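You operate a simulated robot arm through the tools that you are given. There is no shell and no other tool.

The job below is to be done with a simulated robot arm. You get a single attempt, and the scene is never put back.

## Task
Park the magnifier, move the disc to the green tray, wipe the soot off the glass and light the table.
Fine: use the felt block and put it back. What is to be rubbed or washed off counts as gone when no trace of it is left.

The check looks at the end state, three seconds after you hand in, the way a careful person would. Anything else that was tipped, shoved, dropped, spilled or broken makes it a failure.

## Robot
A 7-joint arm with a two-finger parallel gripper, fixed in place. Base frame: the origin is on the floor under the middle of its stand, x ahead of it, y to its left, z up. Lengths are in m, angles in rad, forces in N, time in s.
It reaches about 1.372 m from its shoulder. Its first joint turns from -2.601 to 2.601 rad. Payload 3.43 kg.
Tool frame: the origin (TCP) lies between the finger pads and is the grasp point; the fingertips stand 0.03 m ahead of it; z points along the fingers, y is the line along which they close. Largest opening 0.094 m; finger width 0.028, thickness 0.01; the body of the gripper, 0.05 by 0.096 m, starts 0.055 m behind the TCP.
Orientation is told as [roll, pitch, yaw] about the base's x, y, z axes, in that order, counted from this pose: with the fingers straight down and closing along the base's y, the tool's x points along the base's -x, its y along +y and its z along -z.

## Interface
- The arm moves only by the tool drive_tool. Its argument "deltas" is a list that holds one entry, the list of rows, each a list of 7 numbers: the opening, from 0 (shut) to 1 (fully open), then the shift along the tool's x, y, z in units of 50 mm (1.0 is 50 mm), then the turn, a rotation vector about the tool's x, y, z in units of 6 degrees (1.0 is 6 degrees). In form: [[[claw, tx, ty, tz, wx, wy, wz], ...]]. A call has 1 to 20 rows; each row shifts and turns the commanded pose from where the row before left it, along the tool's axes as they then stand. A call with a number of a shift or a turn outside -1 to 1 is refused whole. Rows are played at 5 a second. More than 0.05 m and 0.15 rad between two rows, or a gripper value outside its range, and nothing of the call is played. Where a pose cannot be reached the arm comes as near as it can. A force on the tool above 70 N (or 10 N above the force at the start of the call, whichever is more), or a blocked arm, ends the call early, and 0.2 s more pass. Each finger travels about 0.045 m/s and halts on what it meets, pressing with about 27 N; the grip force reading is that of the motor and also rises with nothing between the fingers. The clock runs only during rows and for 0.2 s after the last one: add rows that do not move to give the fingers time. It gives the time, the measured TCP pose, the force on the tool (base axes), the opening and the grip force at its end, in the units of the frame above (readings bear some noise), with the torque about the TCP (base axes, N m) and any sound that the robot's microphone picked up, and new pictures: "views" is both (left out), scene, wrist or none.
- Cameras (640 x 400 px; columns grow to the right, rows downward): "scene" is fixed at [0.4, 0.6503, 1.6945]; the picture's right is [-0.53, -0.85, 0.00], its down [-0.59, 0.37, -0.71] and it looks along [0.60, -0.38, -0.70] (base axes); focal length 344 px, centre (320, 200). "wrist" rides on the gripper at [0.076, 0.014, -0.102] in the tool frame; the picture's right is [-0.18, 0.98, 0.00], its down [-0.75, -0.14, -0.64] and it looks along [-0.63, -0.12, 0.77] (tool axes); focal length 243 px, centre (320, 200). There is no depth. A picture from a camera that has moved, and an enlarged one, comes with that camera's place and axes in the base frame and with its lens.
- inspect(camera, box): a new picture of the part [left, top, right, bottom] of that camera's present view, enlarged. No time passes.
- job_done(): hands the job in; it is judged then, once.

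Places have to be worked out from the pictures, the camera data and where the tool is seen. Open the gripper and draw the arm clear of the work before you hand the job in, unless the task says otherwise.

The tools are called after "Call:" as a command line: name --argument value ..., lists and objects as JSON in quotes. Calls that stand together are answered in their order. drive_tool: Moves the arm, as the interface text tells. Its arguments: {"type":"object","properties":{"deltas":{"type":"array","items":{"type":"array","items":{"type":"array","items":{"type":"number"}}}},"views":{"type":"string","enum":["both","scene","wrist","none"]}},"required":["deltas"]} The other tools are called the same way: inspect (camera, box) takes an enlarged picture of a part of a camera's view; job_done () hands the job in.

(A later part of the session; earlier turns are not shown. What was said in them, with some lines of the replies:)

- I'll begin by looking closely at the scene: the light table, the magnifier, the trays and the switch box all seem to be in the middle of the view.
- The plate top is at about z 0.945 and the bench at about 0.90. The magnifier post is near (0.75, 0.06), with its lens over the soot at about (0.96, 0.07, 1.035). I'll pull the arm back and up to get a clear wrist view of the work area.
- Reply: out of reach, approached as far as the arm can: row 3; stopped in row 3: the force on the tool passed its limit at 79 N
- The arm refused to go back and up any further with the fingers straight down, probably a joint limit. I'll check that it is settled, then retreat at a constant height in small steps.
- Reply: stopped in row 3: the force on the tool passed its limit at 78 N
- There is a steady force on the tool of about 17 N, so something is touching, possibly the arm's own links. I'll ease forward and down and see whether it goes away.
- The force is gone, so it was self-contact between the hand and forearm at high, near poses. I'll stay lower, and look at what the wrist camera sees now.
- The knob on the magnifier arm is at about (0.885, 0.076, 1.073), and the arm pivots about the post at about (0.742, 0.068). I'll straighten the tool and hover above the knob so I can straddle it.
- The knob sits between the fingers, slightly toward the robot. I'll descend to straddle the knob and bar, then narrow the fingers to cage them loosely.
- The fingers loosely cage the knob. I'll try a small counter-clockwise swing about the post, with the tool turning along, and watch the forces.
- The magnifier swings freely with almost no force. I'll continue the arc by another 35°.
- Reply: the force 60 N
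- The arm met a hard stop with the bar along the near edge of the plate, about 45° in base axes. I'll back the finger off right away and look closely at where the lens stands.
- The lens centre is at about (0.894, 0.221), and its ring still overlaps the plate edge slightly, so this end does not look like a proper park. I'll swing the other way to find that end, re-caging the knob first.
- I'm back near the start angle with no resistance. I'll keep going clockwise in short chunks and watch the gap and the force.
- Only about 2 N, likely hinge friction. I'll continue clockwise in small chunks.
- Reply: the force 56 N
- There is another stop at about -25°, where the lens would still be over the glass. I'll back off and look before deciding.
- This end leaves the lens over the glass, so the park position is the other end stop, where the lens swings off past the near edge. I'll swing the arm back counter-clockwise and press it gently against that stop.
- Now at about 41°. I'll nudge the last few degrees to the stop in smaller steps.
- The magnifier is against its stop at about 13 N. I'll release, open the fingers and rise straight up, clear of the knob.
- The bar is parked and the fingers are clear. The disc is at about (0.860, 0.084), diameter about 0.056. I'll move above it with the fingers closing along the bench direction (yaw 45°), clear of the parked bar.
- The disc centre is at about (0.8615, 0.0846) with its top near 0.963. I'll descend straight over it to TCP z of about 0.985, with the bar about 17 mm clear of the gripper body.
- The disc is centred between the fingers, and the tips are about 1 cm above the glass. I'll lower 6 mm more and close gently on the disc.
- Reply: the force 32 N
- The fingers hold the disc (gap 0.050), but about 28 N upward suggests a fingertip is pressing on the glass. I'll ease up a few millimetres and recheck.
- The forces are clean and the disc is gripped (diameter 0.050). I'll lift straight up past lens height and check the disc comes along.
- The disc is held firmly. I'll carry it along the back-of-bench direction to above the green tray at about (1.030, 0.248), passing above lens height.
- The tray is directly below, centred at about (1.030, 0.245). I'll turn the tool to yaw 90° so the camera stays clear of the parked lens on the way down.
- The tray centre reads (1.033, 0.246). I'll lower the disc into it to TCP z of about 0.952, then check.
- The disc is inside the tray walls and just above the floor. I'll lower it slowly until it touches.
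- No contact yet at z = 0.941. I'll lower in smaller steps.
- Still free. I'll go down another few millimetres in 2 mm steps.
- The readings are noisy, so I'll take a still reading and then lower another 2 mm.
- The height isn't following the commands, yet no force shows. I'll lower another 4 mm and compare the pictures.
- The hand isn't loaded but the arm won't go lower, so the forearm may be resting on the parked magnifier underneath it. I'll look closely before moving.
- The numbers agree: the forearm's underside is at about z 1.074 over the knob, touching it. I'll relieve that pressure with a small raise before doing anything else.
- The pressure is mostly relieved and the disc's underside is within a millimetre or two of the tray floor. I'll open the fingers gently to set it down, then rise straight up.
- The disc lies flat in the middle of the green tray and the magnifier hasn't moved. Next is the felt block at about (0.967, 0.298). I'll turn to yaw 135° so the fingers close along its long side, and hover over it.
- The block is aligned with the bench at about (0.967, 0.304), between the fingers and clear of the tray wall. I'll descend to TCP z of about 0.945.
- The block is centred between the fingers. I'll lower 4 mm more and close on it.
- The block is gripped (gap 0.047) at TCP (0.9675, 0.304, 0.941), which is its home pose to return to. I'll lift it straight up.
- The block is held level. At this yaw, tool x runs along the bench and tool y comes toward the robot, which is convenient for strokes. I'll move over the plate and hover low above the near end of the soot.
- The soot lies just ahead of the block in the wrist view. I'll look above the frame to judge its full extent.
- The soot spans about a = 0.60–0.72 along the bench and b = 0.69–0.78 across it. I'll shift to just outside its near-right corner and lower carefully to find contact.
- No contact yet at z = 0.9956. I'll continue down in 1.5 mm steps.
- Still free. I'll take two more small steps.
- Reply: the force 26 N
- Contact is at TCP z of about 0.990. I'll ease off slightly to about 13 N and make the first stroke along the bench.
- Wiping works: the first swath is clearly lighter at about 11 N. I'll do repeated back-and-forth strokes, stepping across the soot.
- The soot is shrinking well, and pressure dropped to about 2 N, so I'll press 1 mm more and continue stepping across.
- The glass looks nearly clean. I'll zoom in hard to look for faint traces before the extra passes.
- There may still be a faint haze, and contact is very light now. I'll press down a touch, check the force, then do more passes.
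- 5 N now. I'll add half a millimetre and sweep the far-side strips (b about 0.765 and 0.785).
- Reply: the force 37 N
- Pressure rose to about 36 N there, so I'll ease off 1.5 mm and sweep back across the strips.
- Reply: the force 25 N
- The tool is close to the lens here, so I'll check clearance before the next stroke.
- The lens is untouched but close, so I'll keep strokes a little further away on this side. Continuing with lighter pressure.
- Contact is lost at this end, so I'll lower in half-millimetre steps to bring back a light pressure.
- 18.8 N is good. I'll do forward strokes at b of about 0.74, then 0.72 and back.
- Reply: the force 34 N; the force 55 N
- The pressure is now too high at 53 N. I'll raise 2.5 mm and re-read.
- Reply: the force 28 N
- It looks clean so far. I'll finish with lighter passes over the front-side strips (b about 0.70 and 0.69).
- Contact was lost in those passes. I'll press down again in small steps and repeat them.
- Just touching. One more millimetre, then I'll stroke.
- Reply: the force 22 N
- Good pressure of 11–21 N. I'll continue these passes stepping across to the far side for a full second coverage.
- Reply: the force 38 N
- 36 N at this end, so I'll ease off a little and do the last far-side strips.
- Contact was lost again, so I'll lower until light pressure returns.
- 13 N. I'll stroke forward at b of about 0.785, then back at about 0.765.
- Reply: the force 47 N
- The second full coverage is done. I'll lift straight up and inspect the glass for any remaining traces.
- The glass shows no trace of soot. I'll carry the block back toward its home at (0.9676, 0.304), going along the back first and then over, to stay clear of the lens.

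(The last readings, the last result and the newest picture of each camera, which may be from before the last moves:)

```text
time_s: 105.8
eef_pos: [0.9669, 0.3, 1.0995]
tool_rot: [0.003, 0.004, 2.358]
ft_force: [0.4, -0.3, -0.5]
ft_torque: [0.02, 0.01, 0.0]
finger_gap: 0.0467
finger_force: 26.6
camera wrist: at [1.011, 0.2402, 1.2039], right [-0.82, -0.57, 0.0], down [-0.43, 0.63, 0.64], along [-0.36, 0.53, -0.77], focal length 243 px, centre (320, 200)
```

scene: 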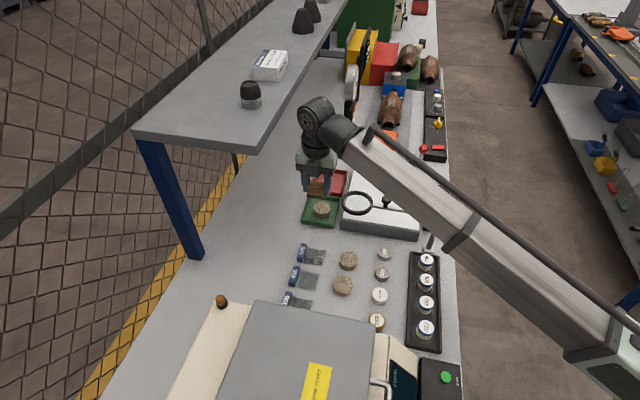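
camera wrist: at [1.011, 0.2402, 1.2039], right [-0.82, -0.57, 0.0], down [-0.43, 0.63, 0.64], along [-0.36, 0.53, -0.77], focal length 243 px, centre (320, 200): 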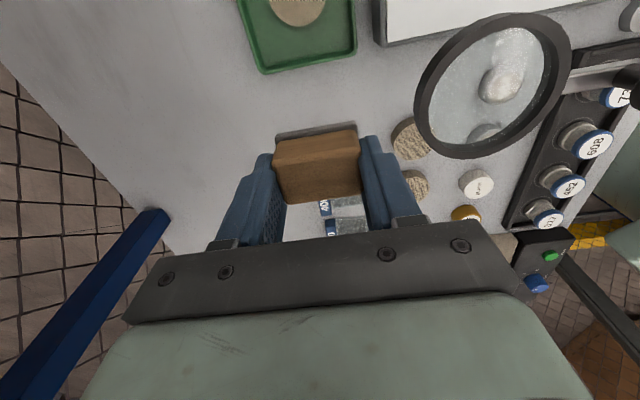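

The view matches the one from just after the lift, within about 2 mm. I'll correct that and descend to just above the bench.

Call:
drive_tool --deltas '[[[0.35, -0.03, -0.04, 0.6, 0, 0, 0], [0.35, 0, 0, 0.7, 0, 0, 0], [0.35, 0, 0, 0.7, 0, 0, 0], [0.35, 0, 0, 0.7, 0, 0, 0], [0.35, 0, 0, 0.35, 0, 0, 0], [0.35, 0, 0, 0, 0, 0, 0]]]' --views "both"

Call:
inspect --camera "wrist" --box '[160, 50, 480, 250]'

Call:
inspect --camera "scene" --box '[285, 170, 375, 250]'

```text
time_s: 107.2
eef_pos: [0.9675, 0.3055, 0.946]
tool_rot: [0.003, 0.005, 2.358]
ft_force: [0.3, -0.5, -0.2]
ft_torque: [-0.01, 0.01, 0.04]
finger_gap: 0.0469
finger_force: 26.7
camera wrist: at [1.0125, 0.243, 1.0503], right [-0.82, -0.57, 0.0], down [-0.43, 0.63, 0.64], along [-0.36, 0.53, -0.77], focal length 243 px, centre (320, 200)
```

scene: 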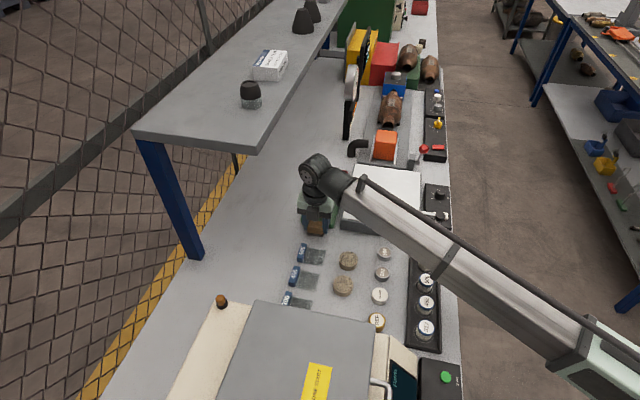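
wrist: 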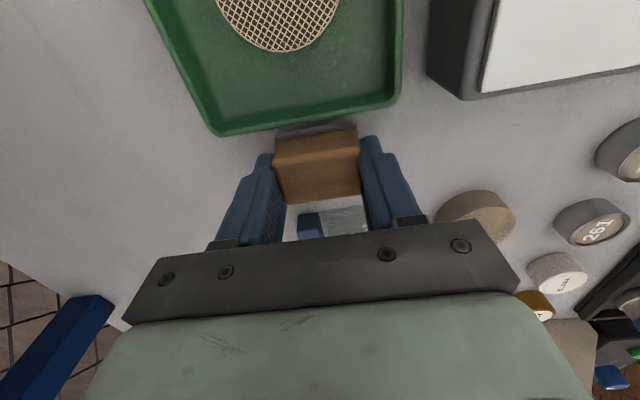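

```text
2.00 times, centred on (320, 150) of wrist
camera zoom: at [1.0125, 0.243, 1.0503], right [-0.82, -0.57, 0.0], down [-0.43, 0.63, 0.64], along [-0.36, 0.53, -0.77], focal length 485 px, centre (320, 300)
```

zoom: 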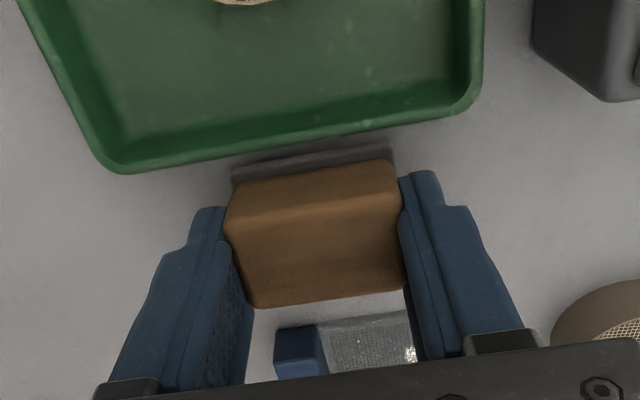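

```text
5.00 times, centred on (330, 210) of scene
camera zoom: at [0.4, 0.6503, 1.6945], right [-0.53, -0.85, 0.0], down [-0.59, 0.37, -0.71], along [0.6, -0.38, -0.7], focal length 1721 px, centre (270, 150)
```

zoom: 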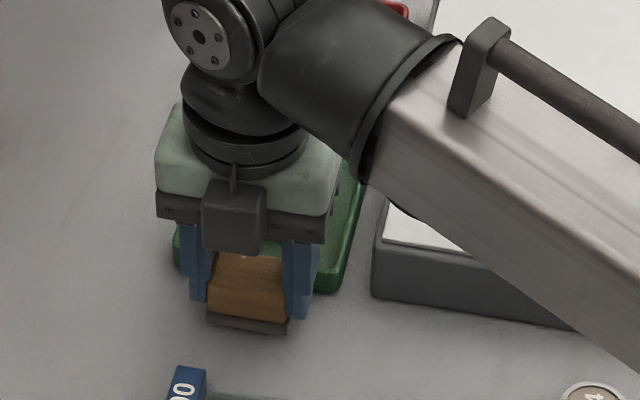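

The pose matches the original within about 2 mm. I'll nudge back 1.5 mm and lower to the bench in small steps.

Call:
drive_tool --deltas '[[[0.35, 0, 0.03, 0.03, 0, 0, 0], [0.35, 0, 0, 0.03, 0, 0, 0], [0.35, 0, 0, 0.02, 0, 0, 0], [0.35, 0, 0, 0, 0, 0, 0]]]' --views "none"

```text
time_s: 108.2
eef_pos: [0.9678, 0.3041, 0.943]
tool_rot: [0.001, 0.003, 2.358]
ft_force: [-0.4, 0.7, -1.4]
ft_torque: [0.05, 0.02, 0.02]
finger_gap: 0.047
finger_force: 27.4
```

No contact yet. Down another 1.5 mm at a time.

Call:
drive_tool --deltas '[[[0.35, 0, 0, 0.03, 0, 0, 0], [0.35, 0, 0, 0, 0, 0, 0]]]' --views "none"

Call:
drive_tool --deltas '[[[0.35, 0, 0, 0.02, 0, 0, 0], [0.35, 0, 0, 0, 0, 0, 0]]]' --views "none"

```text
time_s: 108.8
eef_pos: [0.9674, 0.3032, 0.9417]
tool_rot: [0.0, 0.003, 2.359]
ft_force: [-0.3, -0.2, 0.1]
ft_torque: [0.0, 0.02, -0.01]
finger_gap: 0.0468
finger_force: 26.7
```

```text
time_s: 109.3
eef_pos: [0.9669, 0.3055, 0.9397]
tool_rot: [0.001, 0.003, 2.357]
ft_force: [-0.8, 0.6, 0.3]
ft_torque: [-0.02, -0.03, 0.0]
finger_gap: 0.0468
finger_force: 26.7
```

Call:
drive_tool --deltas '[[[0.35, 0, 0, 0.02, 0, 0, 0], [0.35, 0, 0, 0, 0, 0, 0]]]' --views "none"

Call:
drive_tool --deltas '[[[0.35, 0, 0, 0.02, 0, 0, 0], [0.35, 0, 0, 0, 0, 0, 0]]]' --views "both"

```text
time_s: 110.0
eef_pos: [0.9672, 0.303, 0.9398]
tool_rot: [0.001, 0.003, 2.358]
ft_force: [-1.3, 0.1, 1.4]
ft_torque: [0.05, 0.0, 0.03]
finger_gap: 0.0467
finger_force: 27.0
```

```text
time_s: 110.5
eef_pos: [0.9673, 0.3043, 0.9385]
tool_rot: [0.002, 0.003, 2.358]
ft_force: [2.0, 2.0, 11.6]
ft_torque: [0.18, -0.02, 0.0]
finger_gap: 0.0469
finger_force: 27.1
camera wrist: at [1.0111, 0.2426, 1.0429], right [-0.82, -0.57, 0.0], down [-0.44, 0.63, 0.64], along [-0.36, 0.53, -0.77], focal length 243 px, centre (320, 200)
```

scene: 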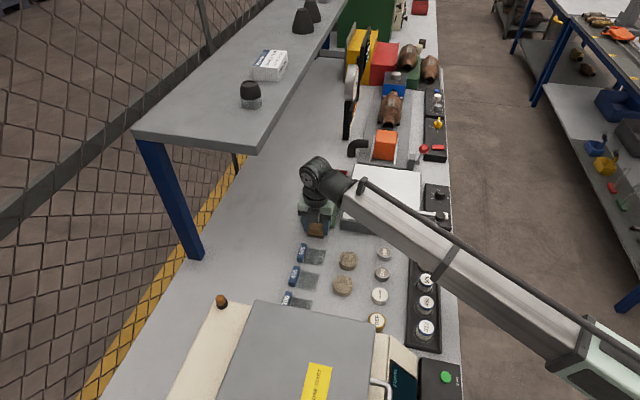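
wrist: 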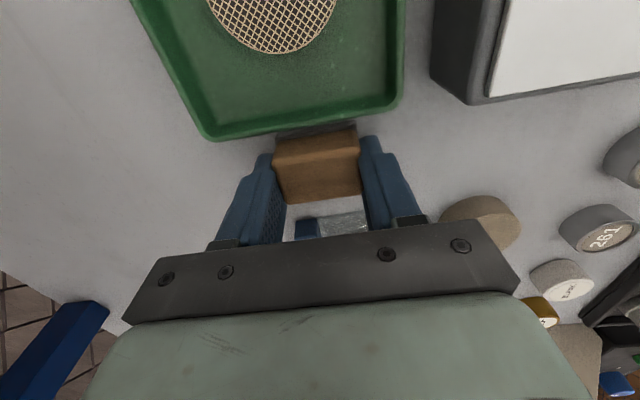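

The block has landed (about 12 N). I'll open the fingers gently and rise straight up.

Call:
drive_tool --deltas '[[[0.35, 0, 0, -0.012, 0, 0, 0], [0.5, 0, 0, 0, 0, 0, 0], [0.6, 0, 0, 0, 0, 0, 0], [0.75, 0, 0, 0, 0, 0, 0], [0.8, 0, 0, 0, 0, 0, 0], [0.8, 0, 0, 0, 0, 0, 0], [0.8, 0, 0, -0.3, 0, 0, 0], [0.8, 0, 0, -0.6, 0, 0, 0], [0.8, 0, 0, -0.7, 0, 0, 0], [0.8, 0, 0, -0.7, 0, 0, 0], [0.8, 0, 0, -0.7, 0, 0, 0], [0.8, 0, 0, -0.4, 0, 0, 0], [0.8, 0, 0, 0, 0, 0, 0]]]' --views "both"

Call:
inspect --camera "wrist" --box '[160, 0, 480, 200]'

Call:
inspect --camera "scene" --box '[290, 190, 360, 250]'

```text
time_s: 113.3
eef_pos: [0.9654, 0.3051, 1.1098]
tool_rot: [0.003, 0.003, 2.358]
ft_force: [0.1, -0.2, -0.1]
ft_torque: [0.01, -0.01, -0.04]
finger_gap: 0.0751
finger_force: 0.1
camera wrist: at [1.0114, 0.2429, 1.2137], right [-0.82, -0.57, 0.0], down [-0.43, 0.63, 0.64], along [-0.36, 0.53, -0.77], focal length 243 px, centre (320, 200)
```

scene: 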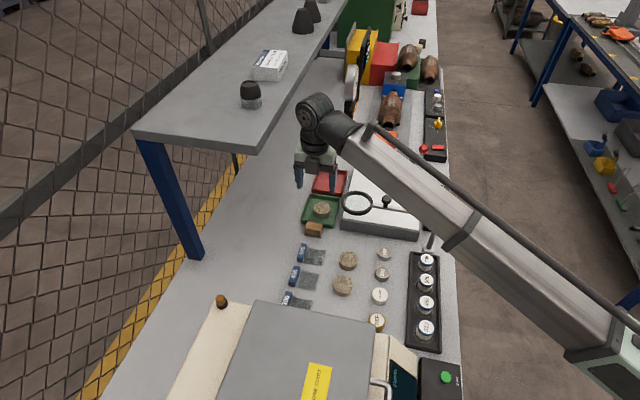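
wrist: 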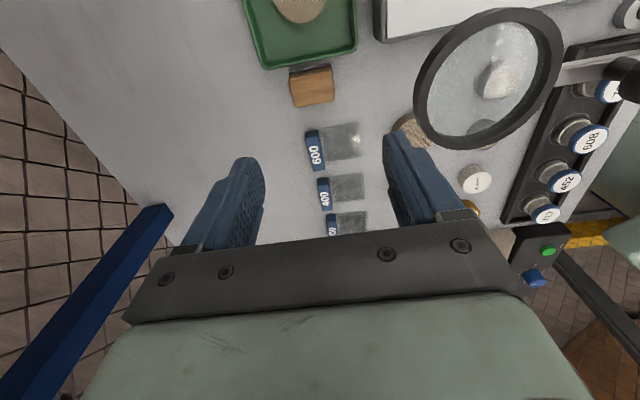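

```text
2.00 times, centred on (320, 100) of wrist
camera zoom: at [1.0114, 0.2429, 1.2137], right [-0.82, -0.57, 0.0], down [-0.43, 0.63, 0.64], along [-0.36, 0.53, -0.77], focal length 485 px, centre (320, 400)
```

zoom: 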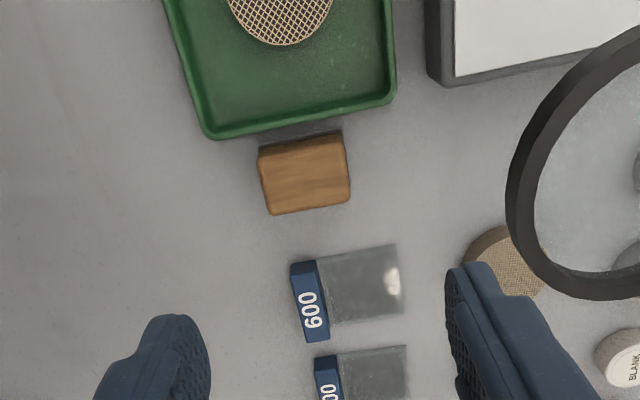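

```text
6.67 times, centred on (325, 220) of scene
camera zoom: at [0.4, 0.6503, 1.6945], right [-0.53, -0.85, 0.0], down [-0.59, 0.37, -0.71], along [0.6, -0.38, -0.7], focal length 2295 px, centre (287, 67)
```

zoom: 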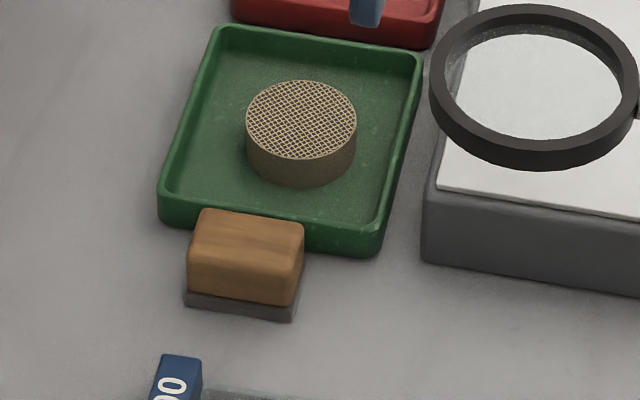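

The block is back flat on the bench, though it moved about 8 mm while releasing; I may nudge that later. Next is the light switch at about (0.801, -0.034). I'll travel around the parked bar and look at it from above.

Call:
drive_tool --deltas '[[[0.8, 0.615, 0, 0, 0, 0, 0], [0.8, 0.615, 0, 0, 0, 0, 0], [0.8, 0.615, 0, 0, 0, 0, 0], [0.8, 0.615, 0, 0, 0, 0, 0], [0.8, 0, 0.65, 0, 0, 0, 0], [0.8, 0, 0.65, 0, 0, 0, 0], [0.8, 0, 0.65, 0, 0, 0, 0], [0.8, 0, 0.65, 0, 0, 0, 0], [0.8, 0, 0.65, 0, 0, 0, 0], [0.8, 0, 0.65, 0, 0, 0, 0], [0.8, 0, 0.65, 0, 0, 0, 0], [0.8, 0, 0.65, 0, 0, 0, 0], [0.8, 0, 0.65, 0, 0, 0, 0], [0.8, 0, 0.65, 0, 0, 0, 0], [0.8, 0, 0.65, 0, 0, 0, 0], [0.8, 0, 0, 0, 0, 0, 0]]]' --views "both"

Call:
inspect --camera "wrist" --box '[200, 0, 440, 150]'

Call:
inspect --camera "scene" --box '[390, 150, 470, 260]'

```text
time_s: 116.8
eef_pos: [0.8021, -0.0348, 1.1102]
tool_rot: [0.002, 0.002, 2.358]
ft_force: [-0.4, 0.3, -1.0]
ft_torque: [0.04, 0.04, -0.02]
finger_gap: 0.0752
finger_force: 0.0
camera wrist: at [0.8463, -0.0976, 1.2145], right [-0.82, -0.57, 0.0], down [-0.43, 0.63, 0.64], along [-0.36, 0.53, -0.77], focal length 243 px, centre (320, 200)
```

scene: 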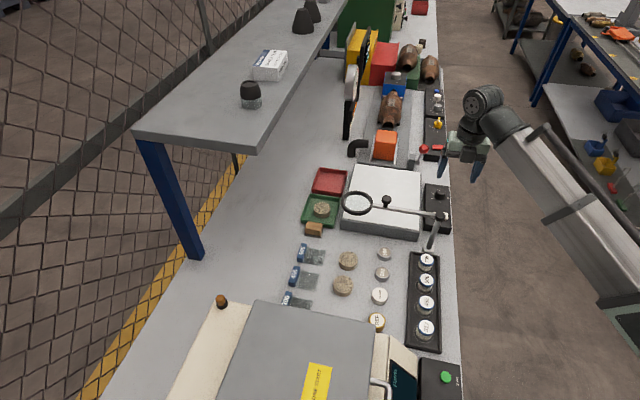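
wrist: 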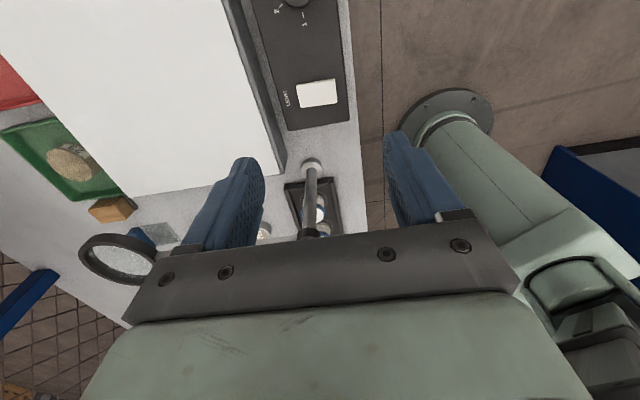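

```text
2.67 times, centred on (320, 75) of wrist
camera zoom: at [0.8463, -0.0976, 1.2145], right [-0.82, -0.57, 0.0], down [-0.43, 0.63, 0.64], along [-0.36, 0.53, -0.77], focal length 647 px, centre (320, 533)
```

zoom: 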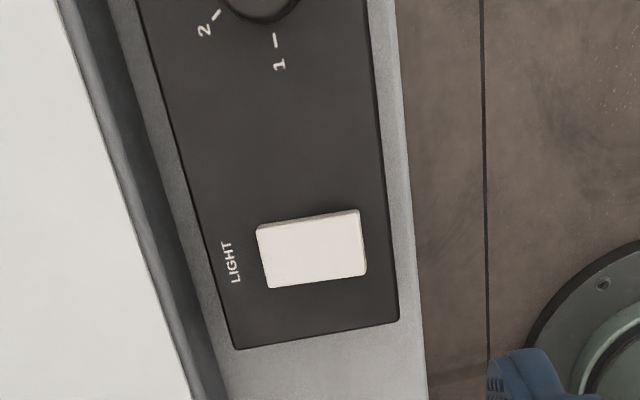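

```text
3.64 times, centred on (430, 205) of scene
camera zoom: at [0.4, 0.6503, 1.6945], right [-0.53, -0.85, 0.0], down [-0.59, 0.37, -0.71], along [0.6, -0.38, -0.7], focal length 1252 px, centre (-80, 182)
```

zoom: 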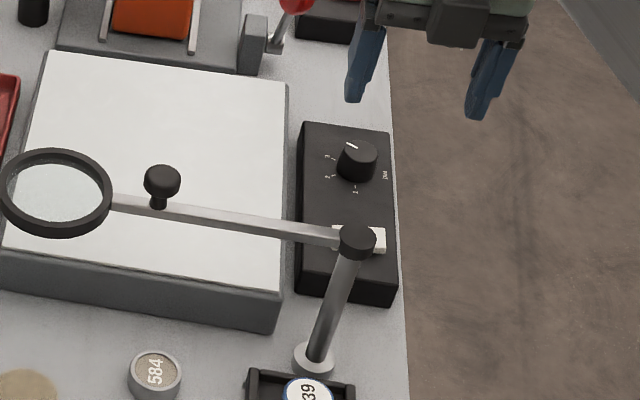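

The switch is in view. I'll zoom in to see which end of the rocker stands up.

Call:
inspect --camera "wrist" --box '[275, 65, 355, 115]'

Call:
inspect --camera "scene" --box '[425, 195, 460, 225]'

```text
8.00 times, centred on (315, 90) of wrist
camera zoom: at [0.8463, -0.0976, 1.2145], right [-0.82, -0.57, 0.0], down [-0.43, 0.63, 0.64], along [-0.36, 0.53, -0.77], focal length 1941 px, centre (360, 1080)
```

zoom: 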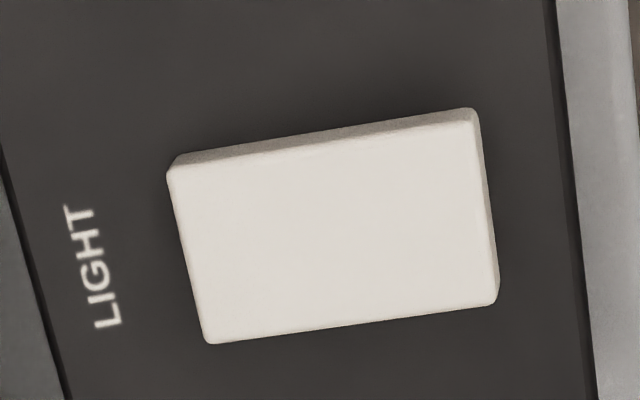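

```text
13.33 times, centred on (442, 210) of scene
camera zoom: at [0.4, 0.6503, 1.6945], right [-0.53, -0.85, 0.0], down [-0.59, 0.37, -0.71], along [0.6, -0.38, -0.7], focal length 4590 px, centre (-1313, 67)
```

zoom: 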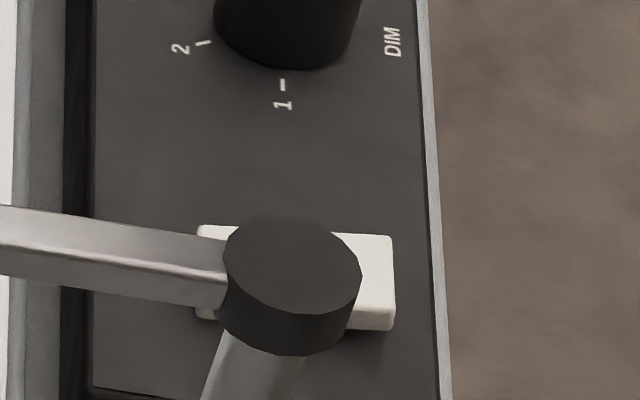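

The rocker's front end (toward the robot) is raised and the end by "LIGHT" is down, so I'll press the raised end near (0.794, -0.039). I'll close the fingers and descend to hover above it.

Call:
drive_tool --deltas '[[[0, -0.06, 0.18, 0, 0, 0, 0], [0, 0, 0, 0.5, 0, 0, 0], [0, 0, 0, 0.5, 0, 0, 0], [0, 0, 0, 0.5, 0, 0, 0], [0, 0, 0, 0.5, 0, 0, 0], [0, 0, 0, 0, 0, 0, 0]]]' --views "both"

Call:
inspect --camera "wrist" --box '[200, 50, 440, 200]'

Call:
inspect --camera "scene" --box '[400, 150, 480, 230]'

```text
time_s: 118.2
eef_pos: [0.7926, -0.0386, 1.0106]
tool_rot: [0.002, 0.003, 2.359]
ft_force: [0.1, -0.3, -0.4]
ft_torque: [-0.01, -0.02, 0.02]
finger_gap: 0.0
finger_force: 26.6
camera wrist: at [0.8371, -0.1005, 1.1149], right [-0.82, -0.57, 0.0], down [-0.43, 0.63, 0.64], along [-0.36, 0.53, -0.77], focal length 243 px, centre (320, 200)
```

scene: 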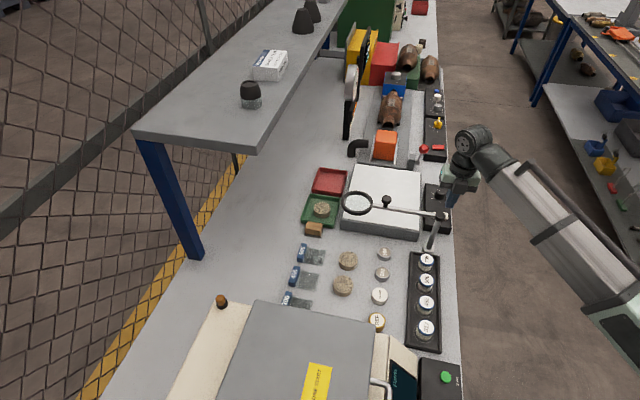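
wrist: 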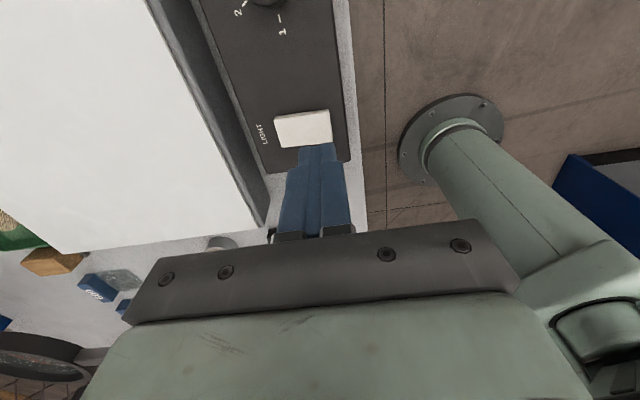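

```text
2.67 times, centred on (320, 125) of wrist
camera zoom: at [0.8371, -0.1005, 1.1149], right [-0.82, -0.57, 0.0], down [-0.43, 0.63, 0.64], along [-0.36, 0.53, -0.77], focal length 647 px, centre (320, 400)
```

zoom: 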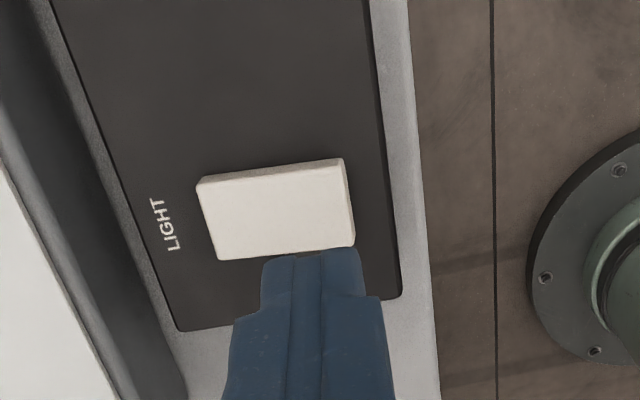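

```text
5.00 times, centred on (440, 190) of scene
camera zoom: at [0.4, 0.6503, 1.6945], right [-0.53, -0.85, 0.0], down [-0.59, 0.37, -0.71], along [0.6, -0.38, -0.7], focal length 1721 px, centre (-280, 250)
```

zoom: 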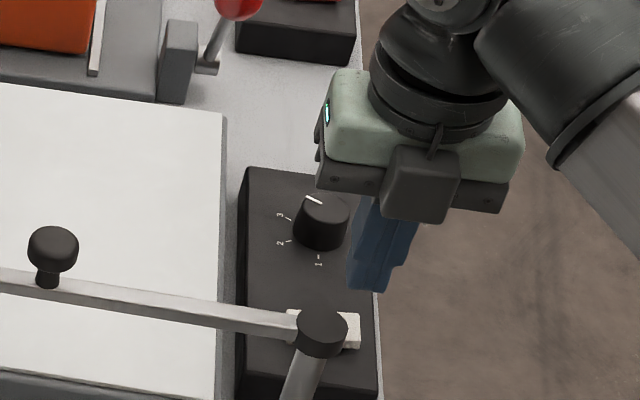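

The fingertips line up over the raised end of the rocker. I'll descend to just above it, then press in small steps.

Call:
drive_tool --deltas '[[[0, 0, 0, 0.4, 0, 0, 0], [0, 0, 0, 0.3, 0, 0, 0], [0, 0, 0, 0.05, 0, 0, 0], [0, 0, 0, 0, 0, 0, 0]]]' --views "none"

Call:
drive_tool --deltas '[[[0, 0, 0, 0.04, 0, 0, 0], [0, 0, 0, 0, 0, 0, 0]]]' --views "both"

Call:
inspect --camera "wrist" --box '[240, 80, 400, 180]'

```text
time_s: 119.2
eef_pos: [0.7931, -0.0396, 0.9736]
tool_rot: [0.003, 0.002, 2.358]
ft_force: [0.2, 0.5, -0.3]
ft_torque: [0.04, 0.05, -0.03]
finger_gap: 0.0
finger_force: 26.9
```

```text
time_s: 119.8
eef_pos: [0.7929, -0.0398, 0.9708]
tool_rot: [0.002, 0.003, 2.359]
ft_force: [-0.5, -0.4, -0.1]
ft_torque: [0.02, 0.04, -0.02]
finger_gap: 0.0
finger_force: 27.1
camera wrist: at [0.8372, -0.1016, 1.0747], right [-0.82, -0.57, 0.0], down [-0.43, 0.63, 0.64], along [-0.36, 0.53, -0.77], focal length 243 px, centre (320, 200)
```

scene: 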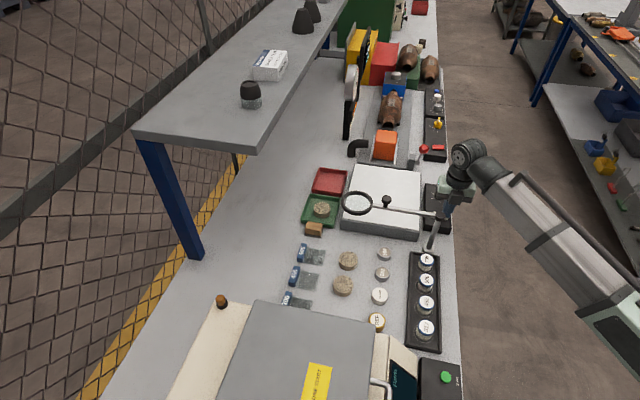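
wrist: 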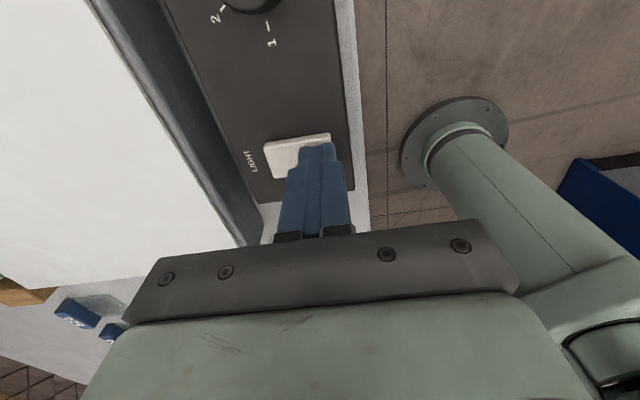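

```text
4.00 times, centred on (320, 130) of wrist
camera zoom: at [0.8372, -0.1016, 1.0747], right [-0.82, -0.57, 0.0], down [-0.43, 0.63, 0.64], along [-0.36, 0.53, -0.77], focal length 970 px, centre (320, 480)
```

zoom: 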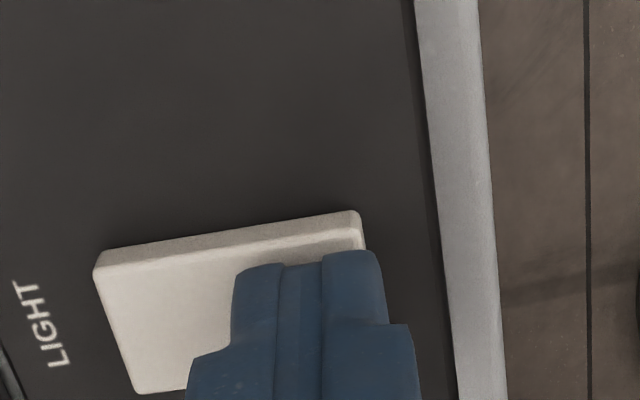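

The tips are right over the raised end. I'll shift 3 mm inward and press down gradually.

Call:
drive_tool --deltas '[[[0, 0, -0.06, 0, 0, 0, 0], [0, 0, 0, 0.04, 0, 0, 0], [0, 0, 0, 0.04, 0, 0, 0], [0, 0, 0, 0, 0, 0, 0]]]' --views "none"

Call:
drive_tool --deltas '[[[0, 0, 0, 0.04, 0, 0, 0], [0, 0, 0, 0, 0, 0, 0]]]' --views "none"

Call:
drive_tool --deltas '[[[0, 0, 0, 0.04, 0, 0, 0], [0, 0, 0, 0, 0, 0, 0]]]' --views "both"

```text
time_s: 120.8
eef_pos: [0.7954, -0.0384, 0.969]
tool_rot: [-0.001, 0.006, 2.357]
ft_force: [-4.8, -5.2, 61.1]
ft_torque: [0.31, -0.15, 0.0]
finger_gap: 0.0
finger_force: 27.0
heard: click
```

```text
time_s: 121.1
eef_pos: [0.7933, -0.0366, 0.9694]
tool_rot: [0.0, 0.008, 2.359]
ft_force: [-7.6, 0.9, 24.9]
ft_torque: [0.29, 0.17, 0.05]
finger_gap: 0.0003
finger_force: 27.3
stopped in row 1: the force on the tool passed its limit at 76 N (the readings are from after the stop); the commanded pose is now the measured one
```

```text
time_s: 121.8
eef_pos: [0.7951, -0.0381, 0.9707]
tool_rot: [0.0, 0.008, 2.358]
ft_force: [-10.1, -0.4, 24.6]
ft_torque: [0.3, 0.35, 0.13]
finger_gap: 0.0001
finger_force: 27.0
stopped in row 2: the force on the tool passed its limit at 72 N (the readings are from after the stop); the commanded pose is now the measured one
camera wrist: at [0.8388, -0.0997, 1.0741], right [-0.82, -0.57, 0.0], down [-0.44, 0.64, 0.64], along [-0.36, 0.53, -0.77], focal length 243 px, centre (320, 200)
```

scene: 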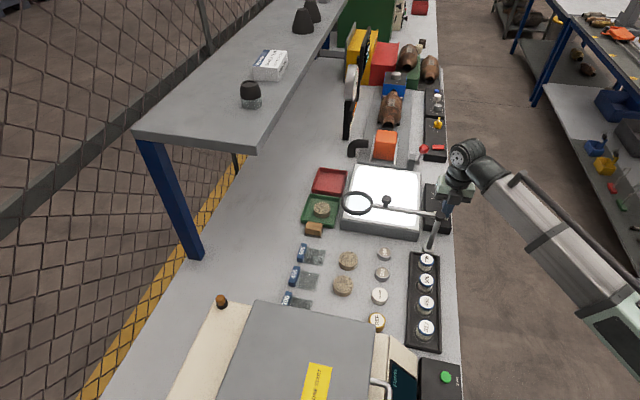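
wrist: 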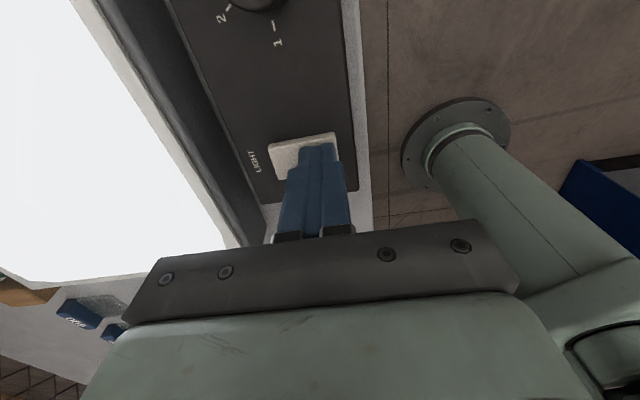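

A click was heard and the table is lit. I'll lift straight off the switch.

Call:
drive_tool --deltas '[[[0, 0, 0, -0.2, 0, 0, 0], [0, 0, 0, -0.5, 0, 0, 0], [0, 0, 0, -0.7, 0, 0, 0], [0, 0, 0, -0.7, 0, 0, 0], [0, 0, 0, -0.7, 0, 0, 0], [0.5, 0, 0, 0, 0, 0, 0]]]' --views "both"

Call:
inspect --camera "scene" --box '[330, 150, 450, 250]'

Call:
inspect --camera "wrist" --box '[0, 0, 400, 200]'

```text
time_s: 123.2
eef_pos: [0.7962, -0.0383, 1.1069]
tool_rot: [0.0, 0.008, 2.356]
ft_force: [0.7, 0.1, 0.3]
ft_torque: [0.0, -0.01, 0.0]
finger_gap: 0.0326
finger_force: 0.1
heard: click, click
camera wrist: at [0.8388, -0.1001, 1.2124], right [-0.82, -0.57, 0.0], down [-0.44, 0.64, 0.64], along [-0.36, 0.53, -0.77], focal length 243 px, centre (320, 200)
```

scene: 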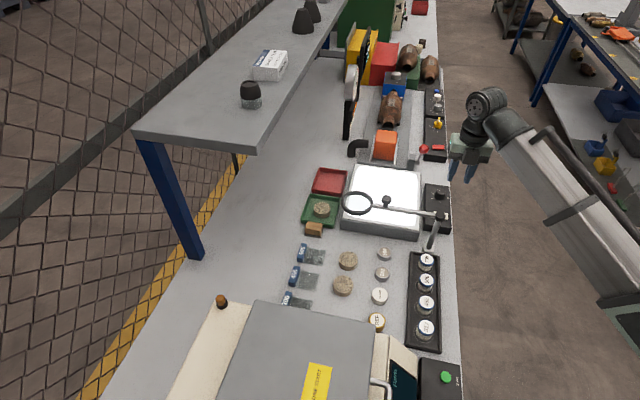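
wrist: 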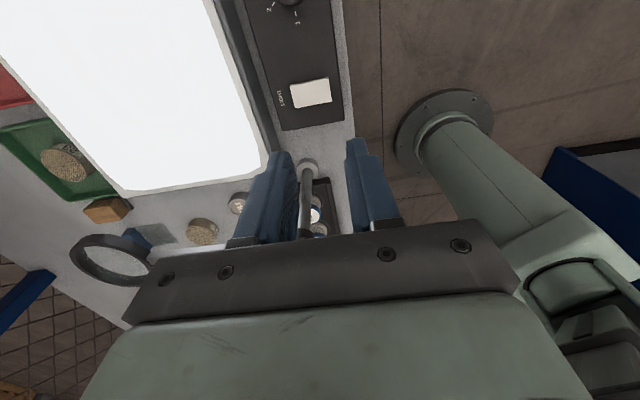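

```text
4.00 times, centred on (390, 200) of scene
camera zoom: at [0.4, 0.6503, 1.6945], right [-0.53, -0.85, 0.0], down [-0.59, 0.37, -0.71], along [0.6, -0.38, -0.7], focal length 1377 px, centre (40, 200)
```

zoom: 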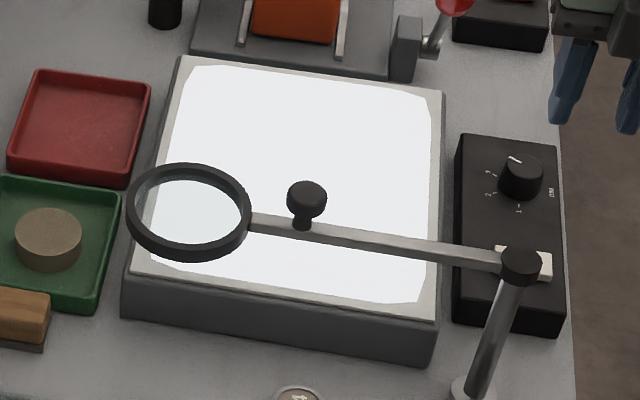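

```text
1.60 times, centred on (200, 100) of wrist
camera zoom: at [0.8388, -0.1001, 1.2124], right [-0.82, -0.57, 0.0], down [-0.44, 0.64, 0.64], along [-0.36, 0.53, -0.77], focal length 388 px, centre (512, 360)
```

zoom: 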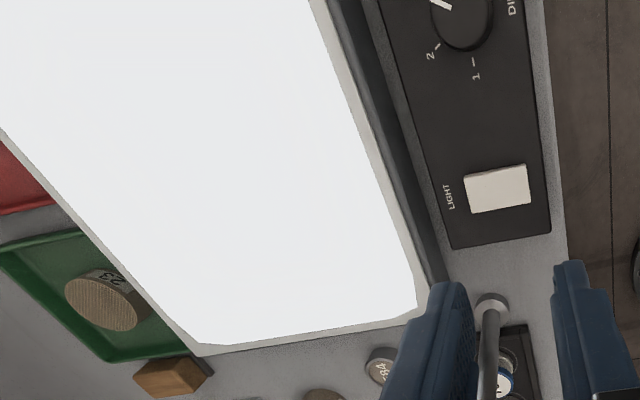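

The table stays lit after release. I'll check the rocker and look for any faint residue on the lit glass.

Call:
inspect --camera "wrist" --box '[270, 65, 350, 115]'

Call:
inspect --camera "wrist" --box '[0, 0, 260, 150]'

Call:
inspect --camera "scene" --box '[350, 160, 430, 210]'

Call:
inspect --camera "scene" --box '[425, 195, 460, 225]'

```text
8.00 times, centred on (310, 90) of wrist
camera zoom: at [0.8388, -0.1001, 1.2124], right [-0.82, -0.57, 0.0], down [-0.44, 0.64, 0.64], along [-0.36, 0.53, -0.77], focal length 1941 px, centre (400, 1080)
```

zoom: 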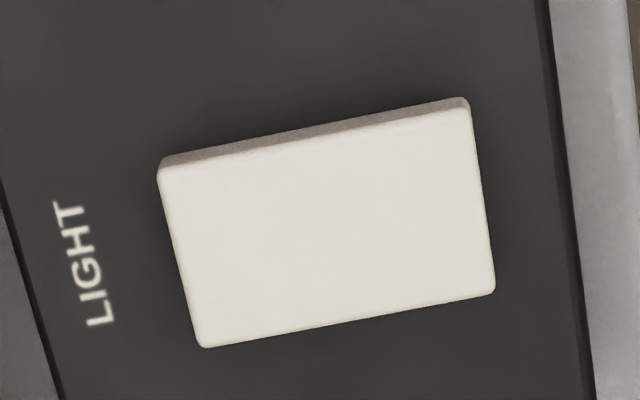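

```text
2.46 times, centred on (130, 75) of wrist
camera zoom: at [0.8388, -0.1001, 1.2124], right [-0.82, -0.57, 0.0], down [-0.44, 0.64, 0.64], along [-0.36, 0.53, -0.77], focal length 597 px, centre (788, 508)
```

zoom: 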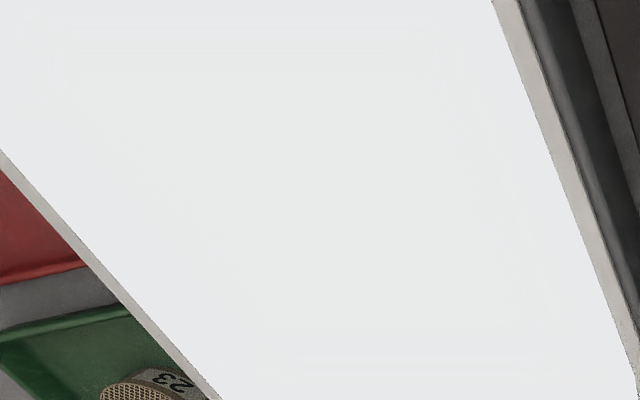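

```text
8.00 times, centred on (390, 185) of scene
camera zoom: at [0.4, 0.6503, 1.6945], right [-0.53, -0.85, 0.0], down [-0.59, 0.37, -0.71], along [0.6, -0.38, -0.7], focal length 2754 px, centre (-240, 320)
```

zoom: 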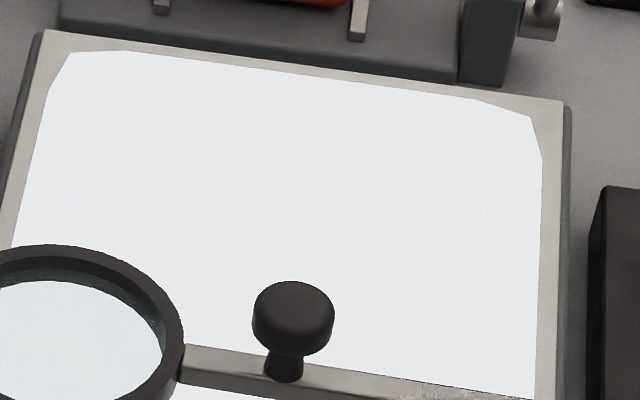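

```text
13.33 times, centred on (442, 210) of scene
camera zoom: at [0.4, 0.6503, 1.6945], right [-0.53, -0.85, 0.0], down [-0.59, 0.37, -0.71], along [0.6, -0.38, -0.7], focal length 4590 px, centre (-1313, 67)
```

zoom: 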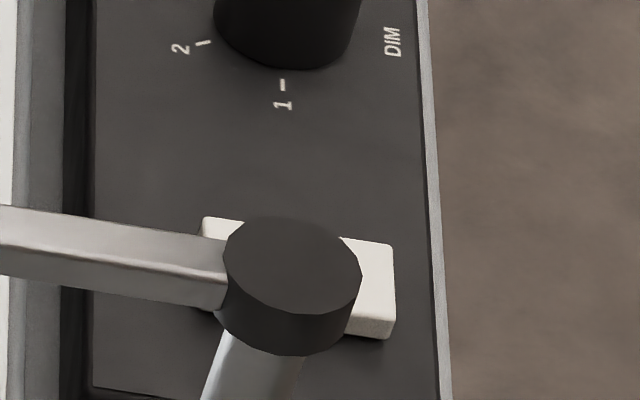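

The rocker has flipped and the light is on. I'll compare several enlarged patches of the glass for any faint residue.

Call:
inspect --camera "scene" --box '[366, 168, 396, 192]'

Call:
inspect --camera "scene" --box '[386, 168, 416, 192]'

Call:
inspect --camera "wrist" --box '[60, 40, 180, 110]'

Call:
inspect --camera "wrist" --box '[0, 0, 640, 10]'

```text
16.00 times, centred on (381, 180) of scene
camera zoom: at [0.4, 0.6503, 1.6945], right [-0.53, -0.85, 0.0], down [-0.59, 0.37, -0.71], along [0.6, -0.38, -0.7], focal length 5509 px, centre (-656, 520)
```

zoom: 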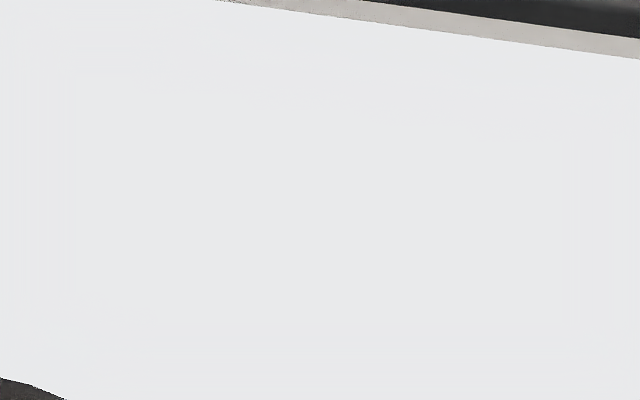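

```text
16.00 times, centred on (401, 180) of scene
camera zoom: at [0.4, 0.6503, 1.6945], right [-0.53, -0.85, 0.0], down [-0.59, 0.37, -0.71], along [0.6, -0.38, -0.7], focal length 5509 px, centre (-976, 520)
```

zoom: 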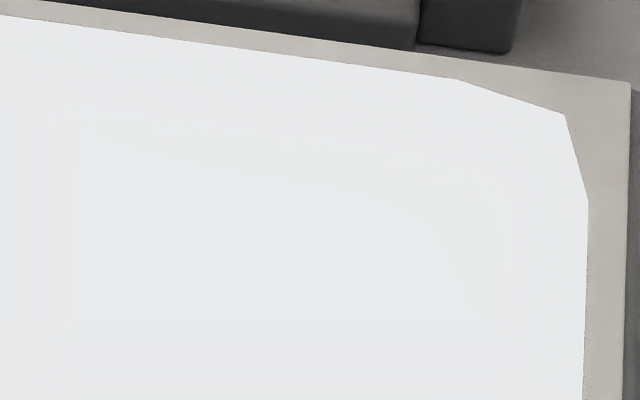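

```text
5.33 times, centred on (120, 75) of wrist
camera zoom: at [0.8388, -0.1001, 1.2124], right [-0.82, -0.57, 0.0], down [-0.44, 0.64, 0.64], along [-0.36, 0.53, -0.77], focal length 1294 px, centre (1387, 867)
```

zoom: 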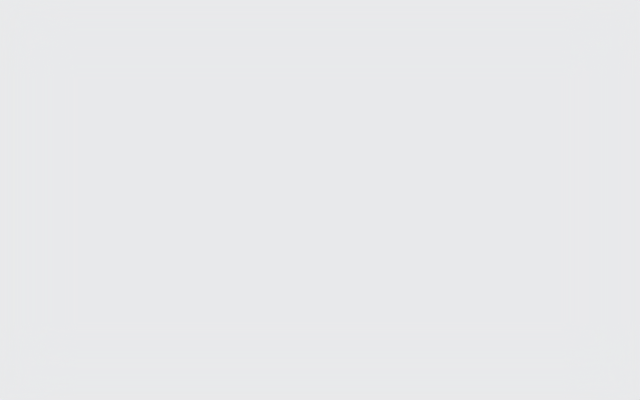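

```text
1.00 times, centred on (320, 5) of wrist (not enlarged: the box is as wide or as high as the picture)
camera zoom: at [0.8388, -0.1001, 1.2124], right [-0.82, -0.57, 0.0], down [-0.44, 0.64, 0.64], along [-0.36, 0.53, -0.77], focal length 243 px, centre (320, 395)
```

zoom: 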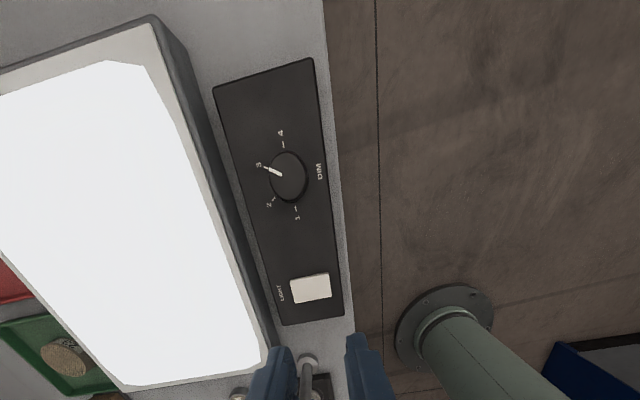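

The glass is uniformly clean, with no patch where the soot was. I'll compare with the very first picture to be sure nothing else shifted.

Call:
inspect --camera "scene" --box '[290, 140, 460, 250]'

Call:
inspect --camera "scene" --box '[260, 230, 470, 360]'

Call:
inspect --camera "scene" --box '[290, 190, 360, 250]'

```text
3.64 times, centred on (375, 195) of scene
camera zoom: at [0.4, 0.6503, 1.6945], right [-0.53, -0.85, 0.0], down [-0.59, 0.37, -0.71], along [0.6, -0.38, -0.7], focal length 1252 px, centre (120, 218)
```

zoom: 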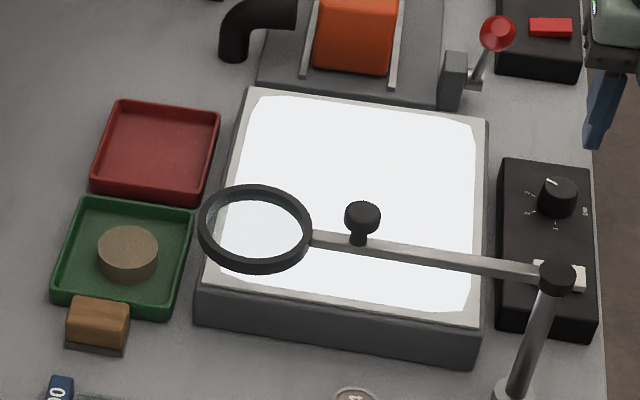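

```text
3.05 times, centred on (365, 295) of scene
camera zoom: at [0.4, 0.6503, 1.6945], right [-0.53, -0.85, 0.0], down [-0.59, 0.37, -0.71], along [0.6, -0.38, -0.7], focal length 1049 px, centre (183, -90)
```

zoom: 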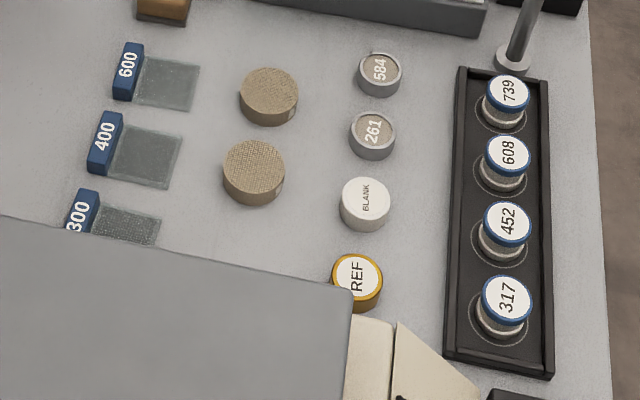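

```text
6.67 times, centred on (325, 220) of scene
camera zoom: at [0.4, 0.6503, 1.6945], right [-0.53, -0.85, 0.0], down [-0.59, 0.37, -0.71], along [0.6, -0.38, -0.7], focal length 2295 px, centre (287, 67)
```

zoom: 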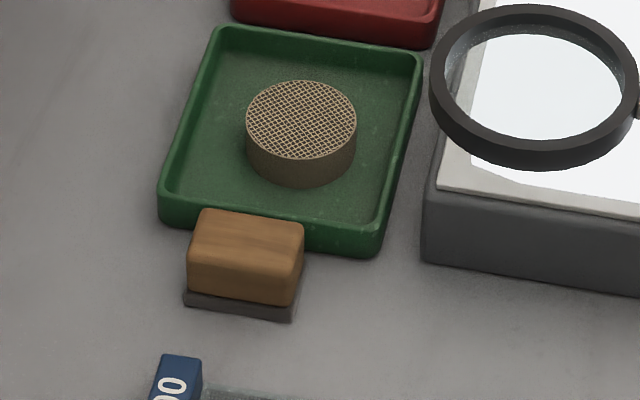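

Everything else is exactly where it was: the magnifier rests against its stop clear of the lit glass, the disc is in the green tray, and the block is back by the tray. I'll open the gripper and draw the arm away in front of the bench.

Call:
drive_tool --deltas '[[[1, 0.3, 0.3, -0.1, 0, 0, 0], [1, 0.6, 0.42, 0, 0, 0, 0], [1, 0.6, 0.42, 0, 0, 0, 0], [1, 0.6, 0.42, 0, 0, 0, 0], [1, 0.6, 0.42, 0, 0, 0, 0], [1, 0.6, 0.42, 0, 0, 0, 0], [1, 0.6, 0.42, 0, 0, 0, 0], [1, 0.4, 0.2, 0, 0, 0, 0], [1, 0, 0, 0, 0, 0, 0], [1, 0, 0, 0, 0, 0, 0]]]' --views "both"

Call:
inspect --camera "scene" --box '[290, 130, 470, 260]'

```text
time_s: 125.4
eef_pos: [0.8424, -0.2961, 1.1136]
tool_rot: [0.001, 0.007, 2.357]
ft_force: [-0.4, -0.2, -0.2]
ft_torque: [-0.01, 0.02, 0.01]
finger_gap: 0.0941
finger_force: 0.0
camera wrist: at [0.8857, -0.3578, 1.2175], right [-0.82, -0.57, 0.0], down [-0.44, 0.64, 0.64], along [-0.36, 0.53, -0.77], focal length 243 px, centre (320, 200)
```

scene: 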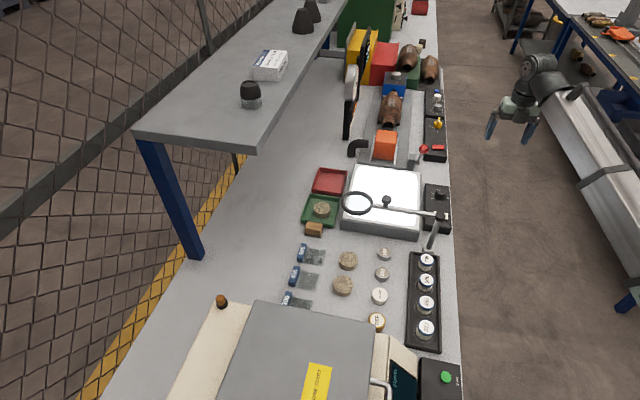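
wrist: 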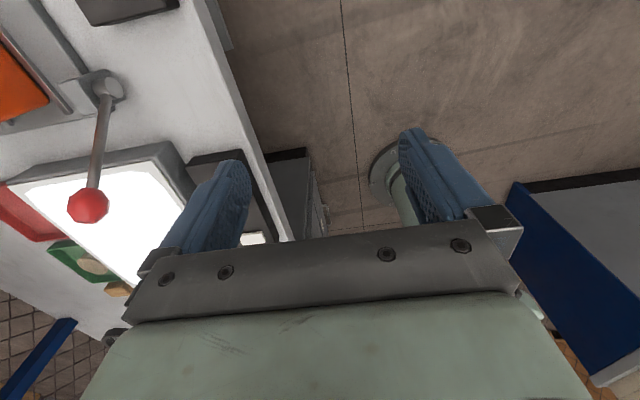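

```text
3.08 times, centred on (380, 195) of scene
camera zoom: at [0.4, 0.6503, 1.6945], right [-0.53, -0.85, 0.0], down [-0.59, 0.37, -0.71], along [0.6, -0.38, -0.7], focal length 1059 px, centre (135, 215)
```

zoom: 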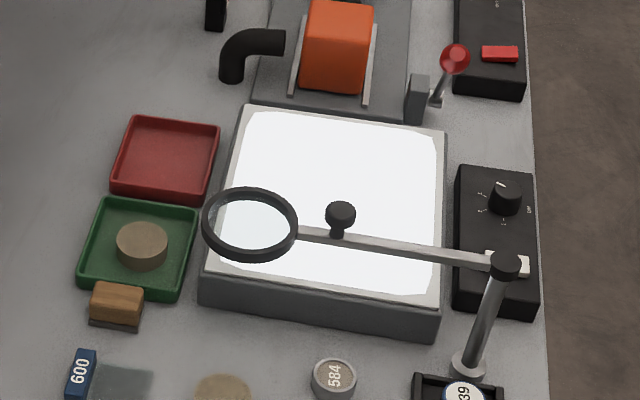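

The arm is clear with the gripper open. The table is lit, the glass is clean, the disc is in the green tray, the magnifier is at its park stop and the felt block is back by the tray. Handing in.

Call:
job_done

```text
The job is handed in.
```

I finished all four parts and handed the job in. The hand-in only confirmed receipt, so I don't have the judge's result yet.

- **Magnifier:** I swung it counter-clockwise to its end stop. The lens centre now sits past the near edge of the glass, and the ring just clears the lit area. The other end stop left the lens over the glass, so I took this one as the park position.
- **Disc:** It is lying flat in the middle of the green tray.
- **Soot:** I wiped the whole patch several times with the felt block. Close-up pictures show no trace, both before and after the light came on.
- **Felt block:** It is back flat on the bench beside the green tray. It shifted about 8 mm from its original spot as I released it, and I left it there.
- **Light:** I pressed the "LIGHT" switch and the table lit up. It was still lit in the last picture. I left the dimmer where it was.

**Contact with the magnifier:** while I was lowering the disc into the tray, the forearm came down on the magnifier knob and pressed on it for a few seconds. The magnifier was in the same place in every later picture, and the other items I compared with the first pictures hadn't moved.
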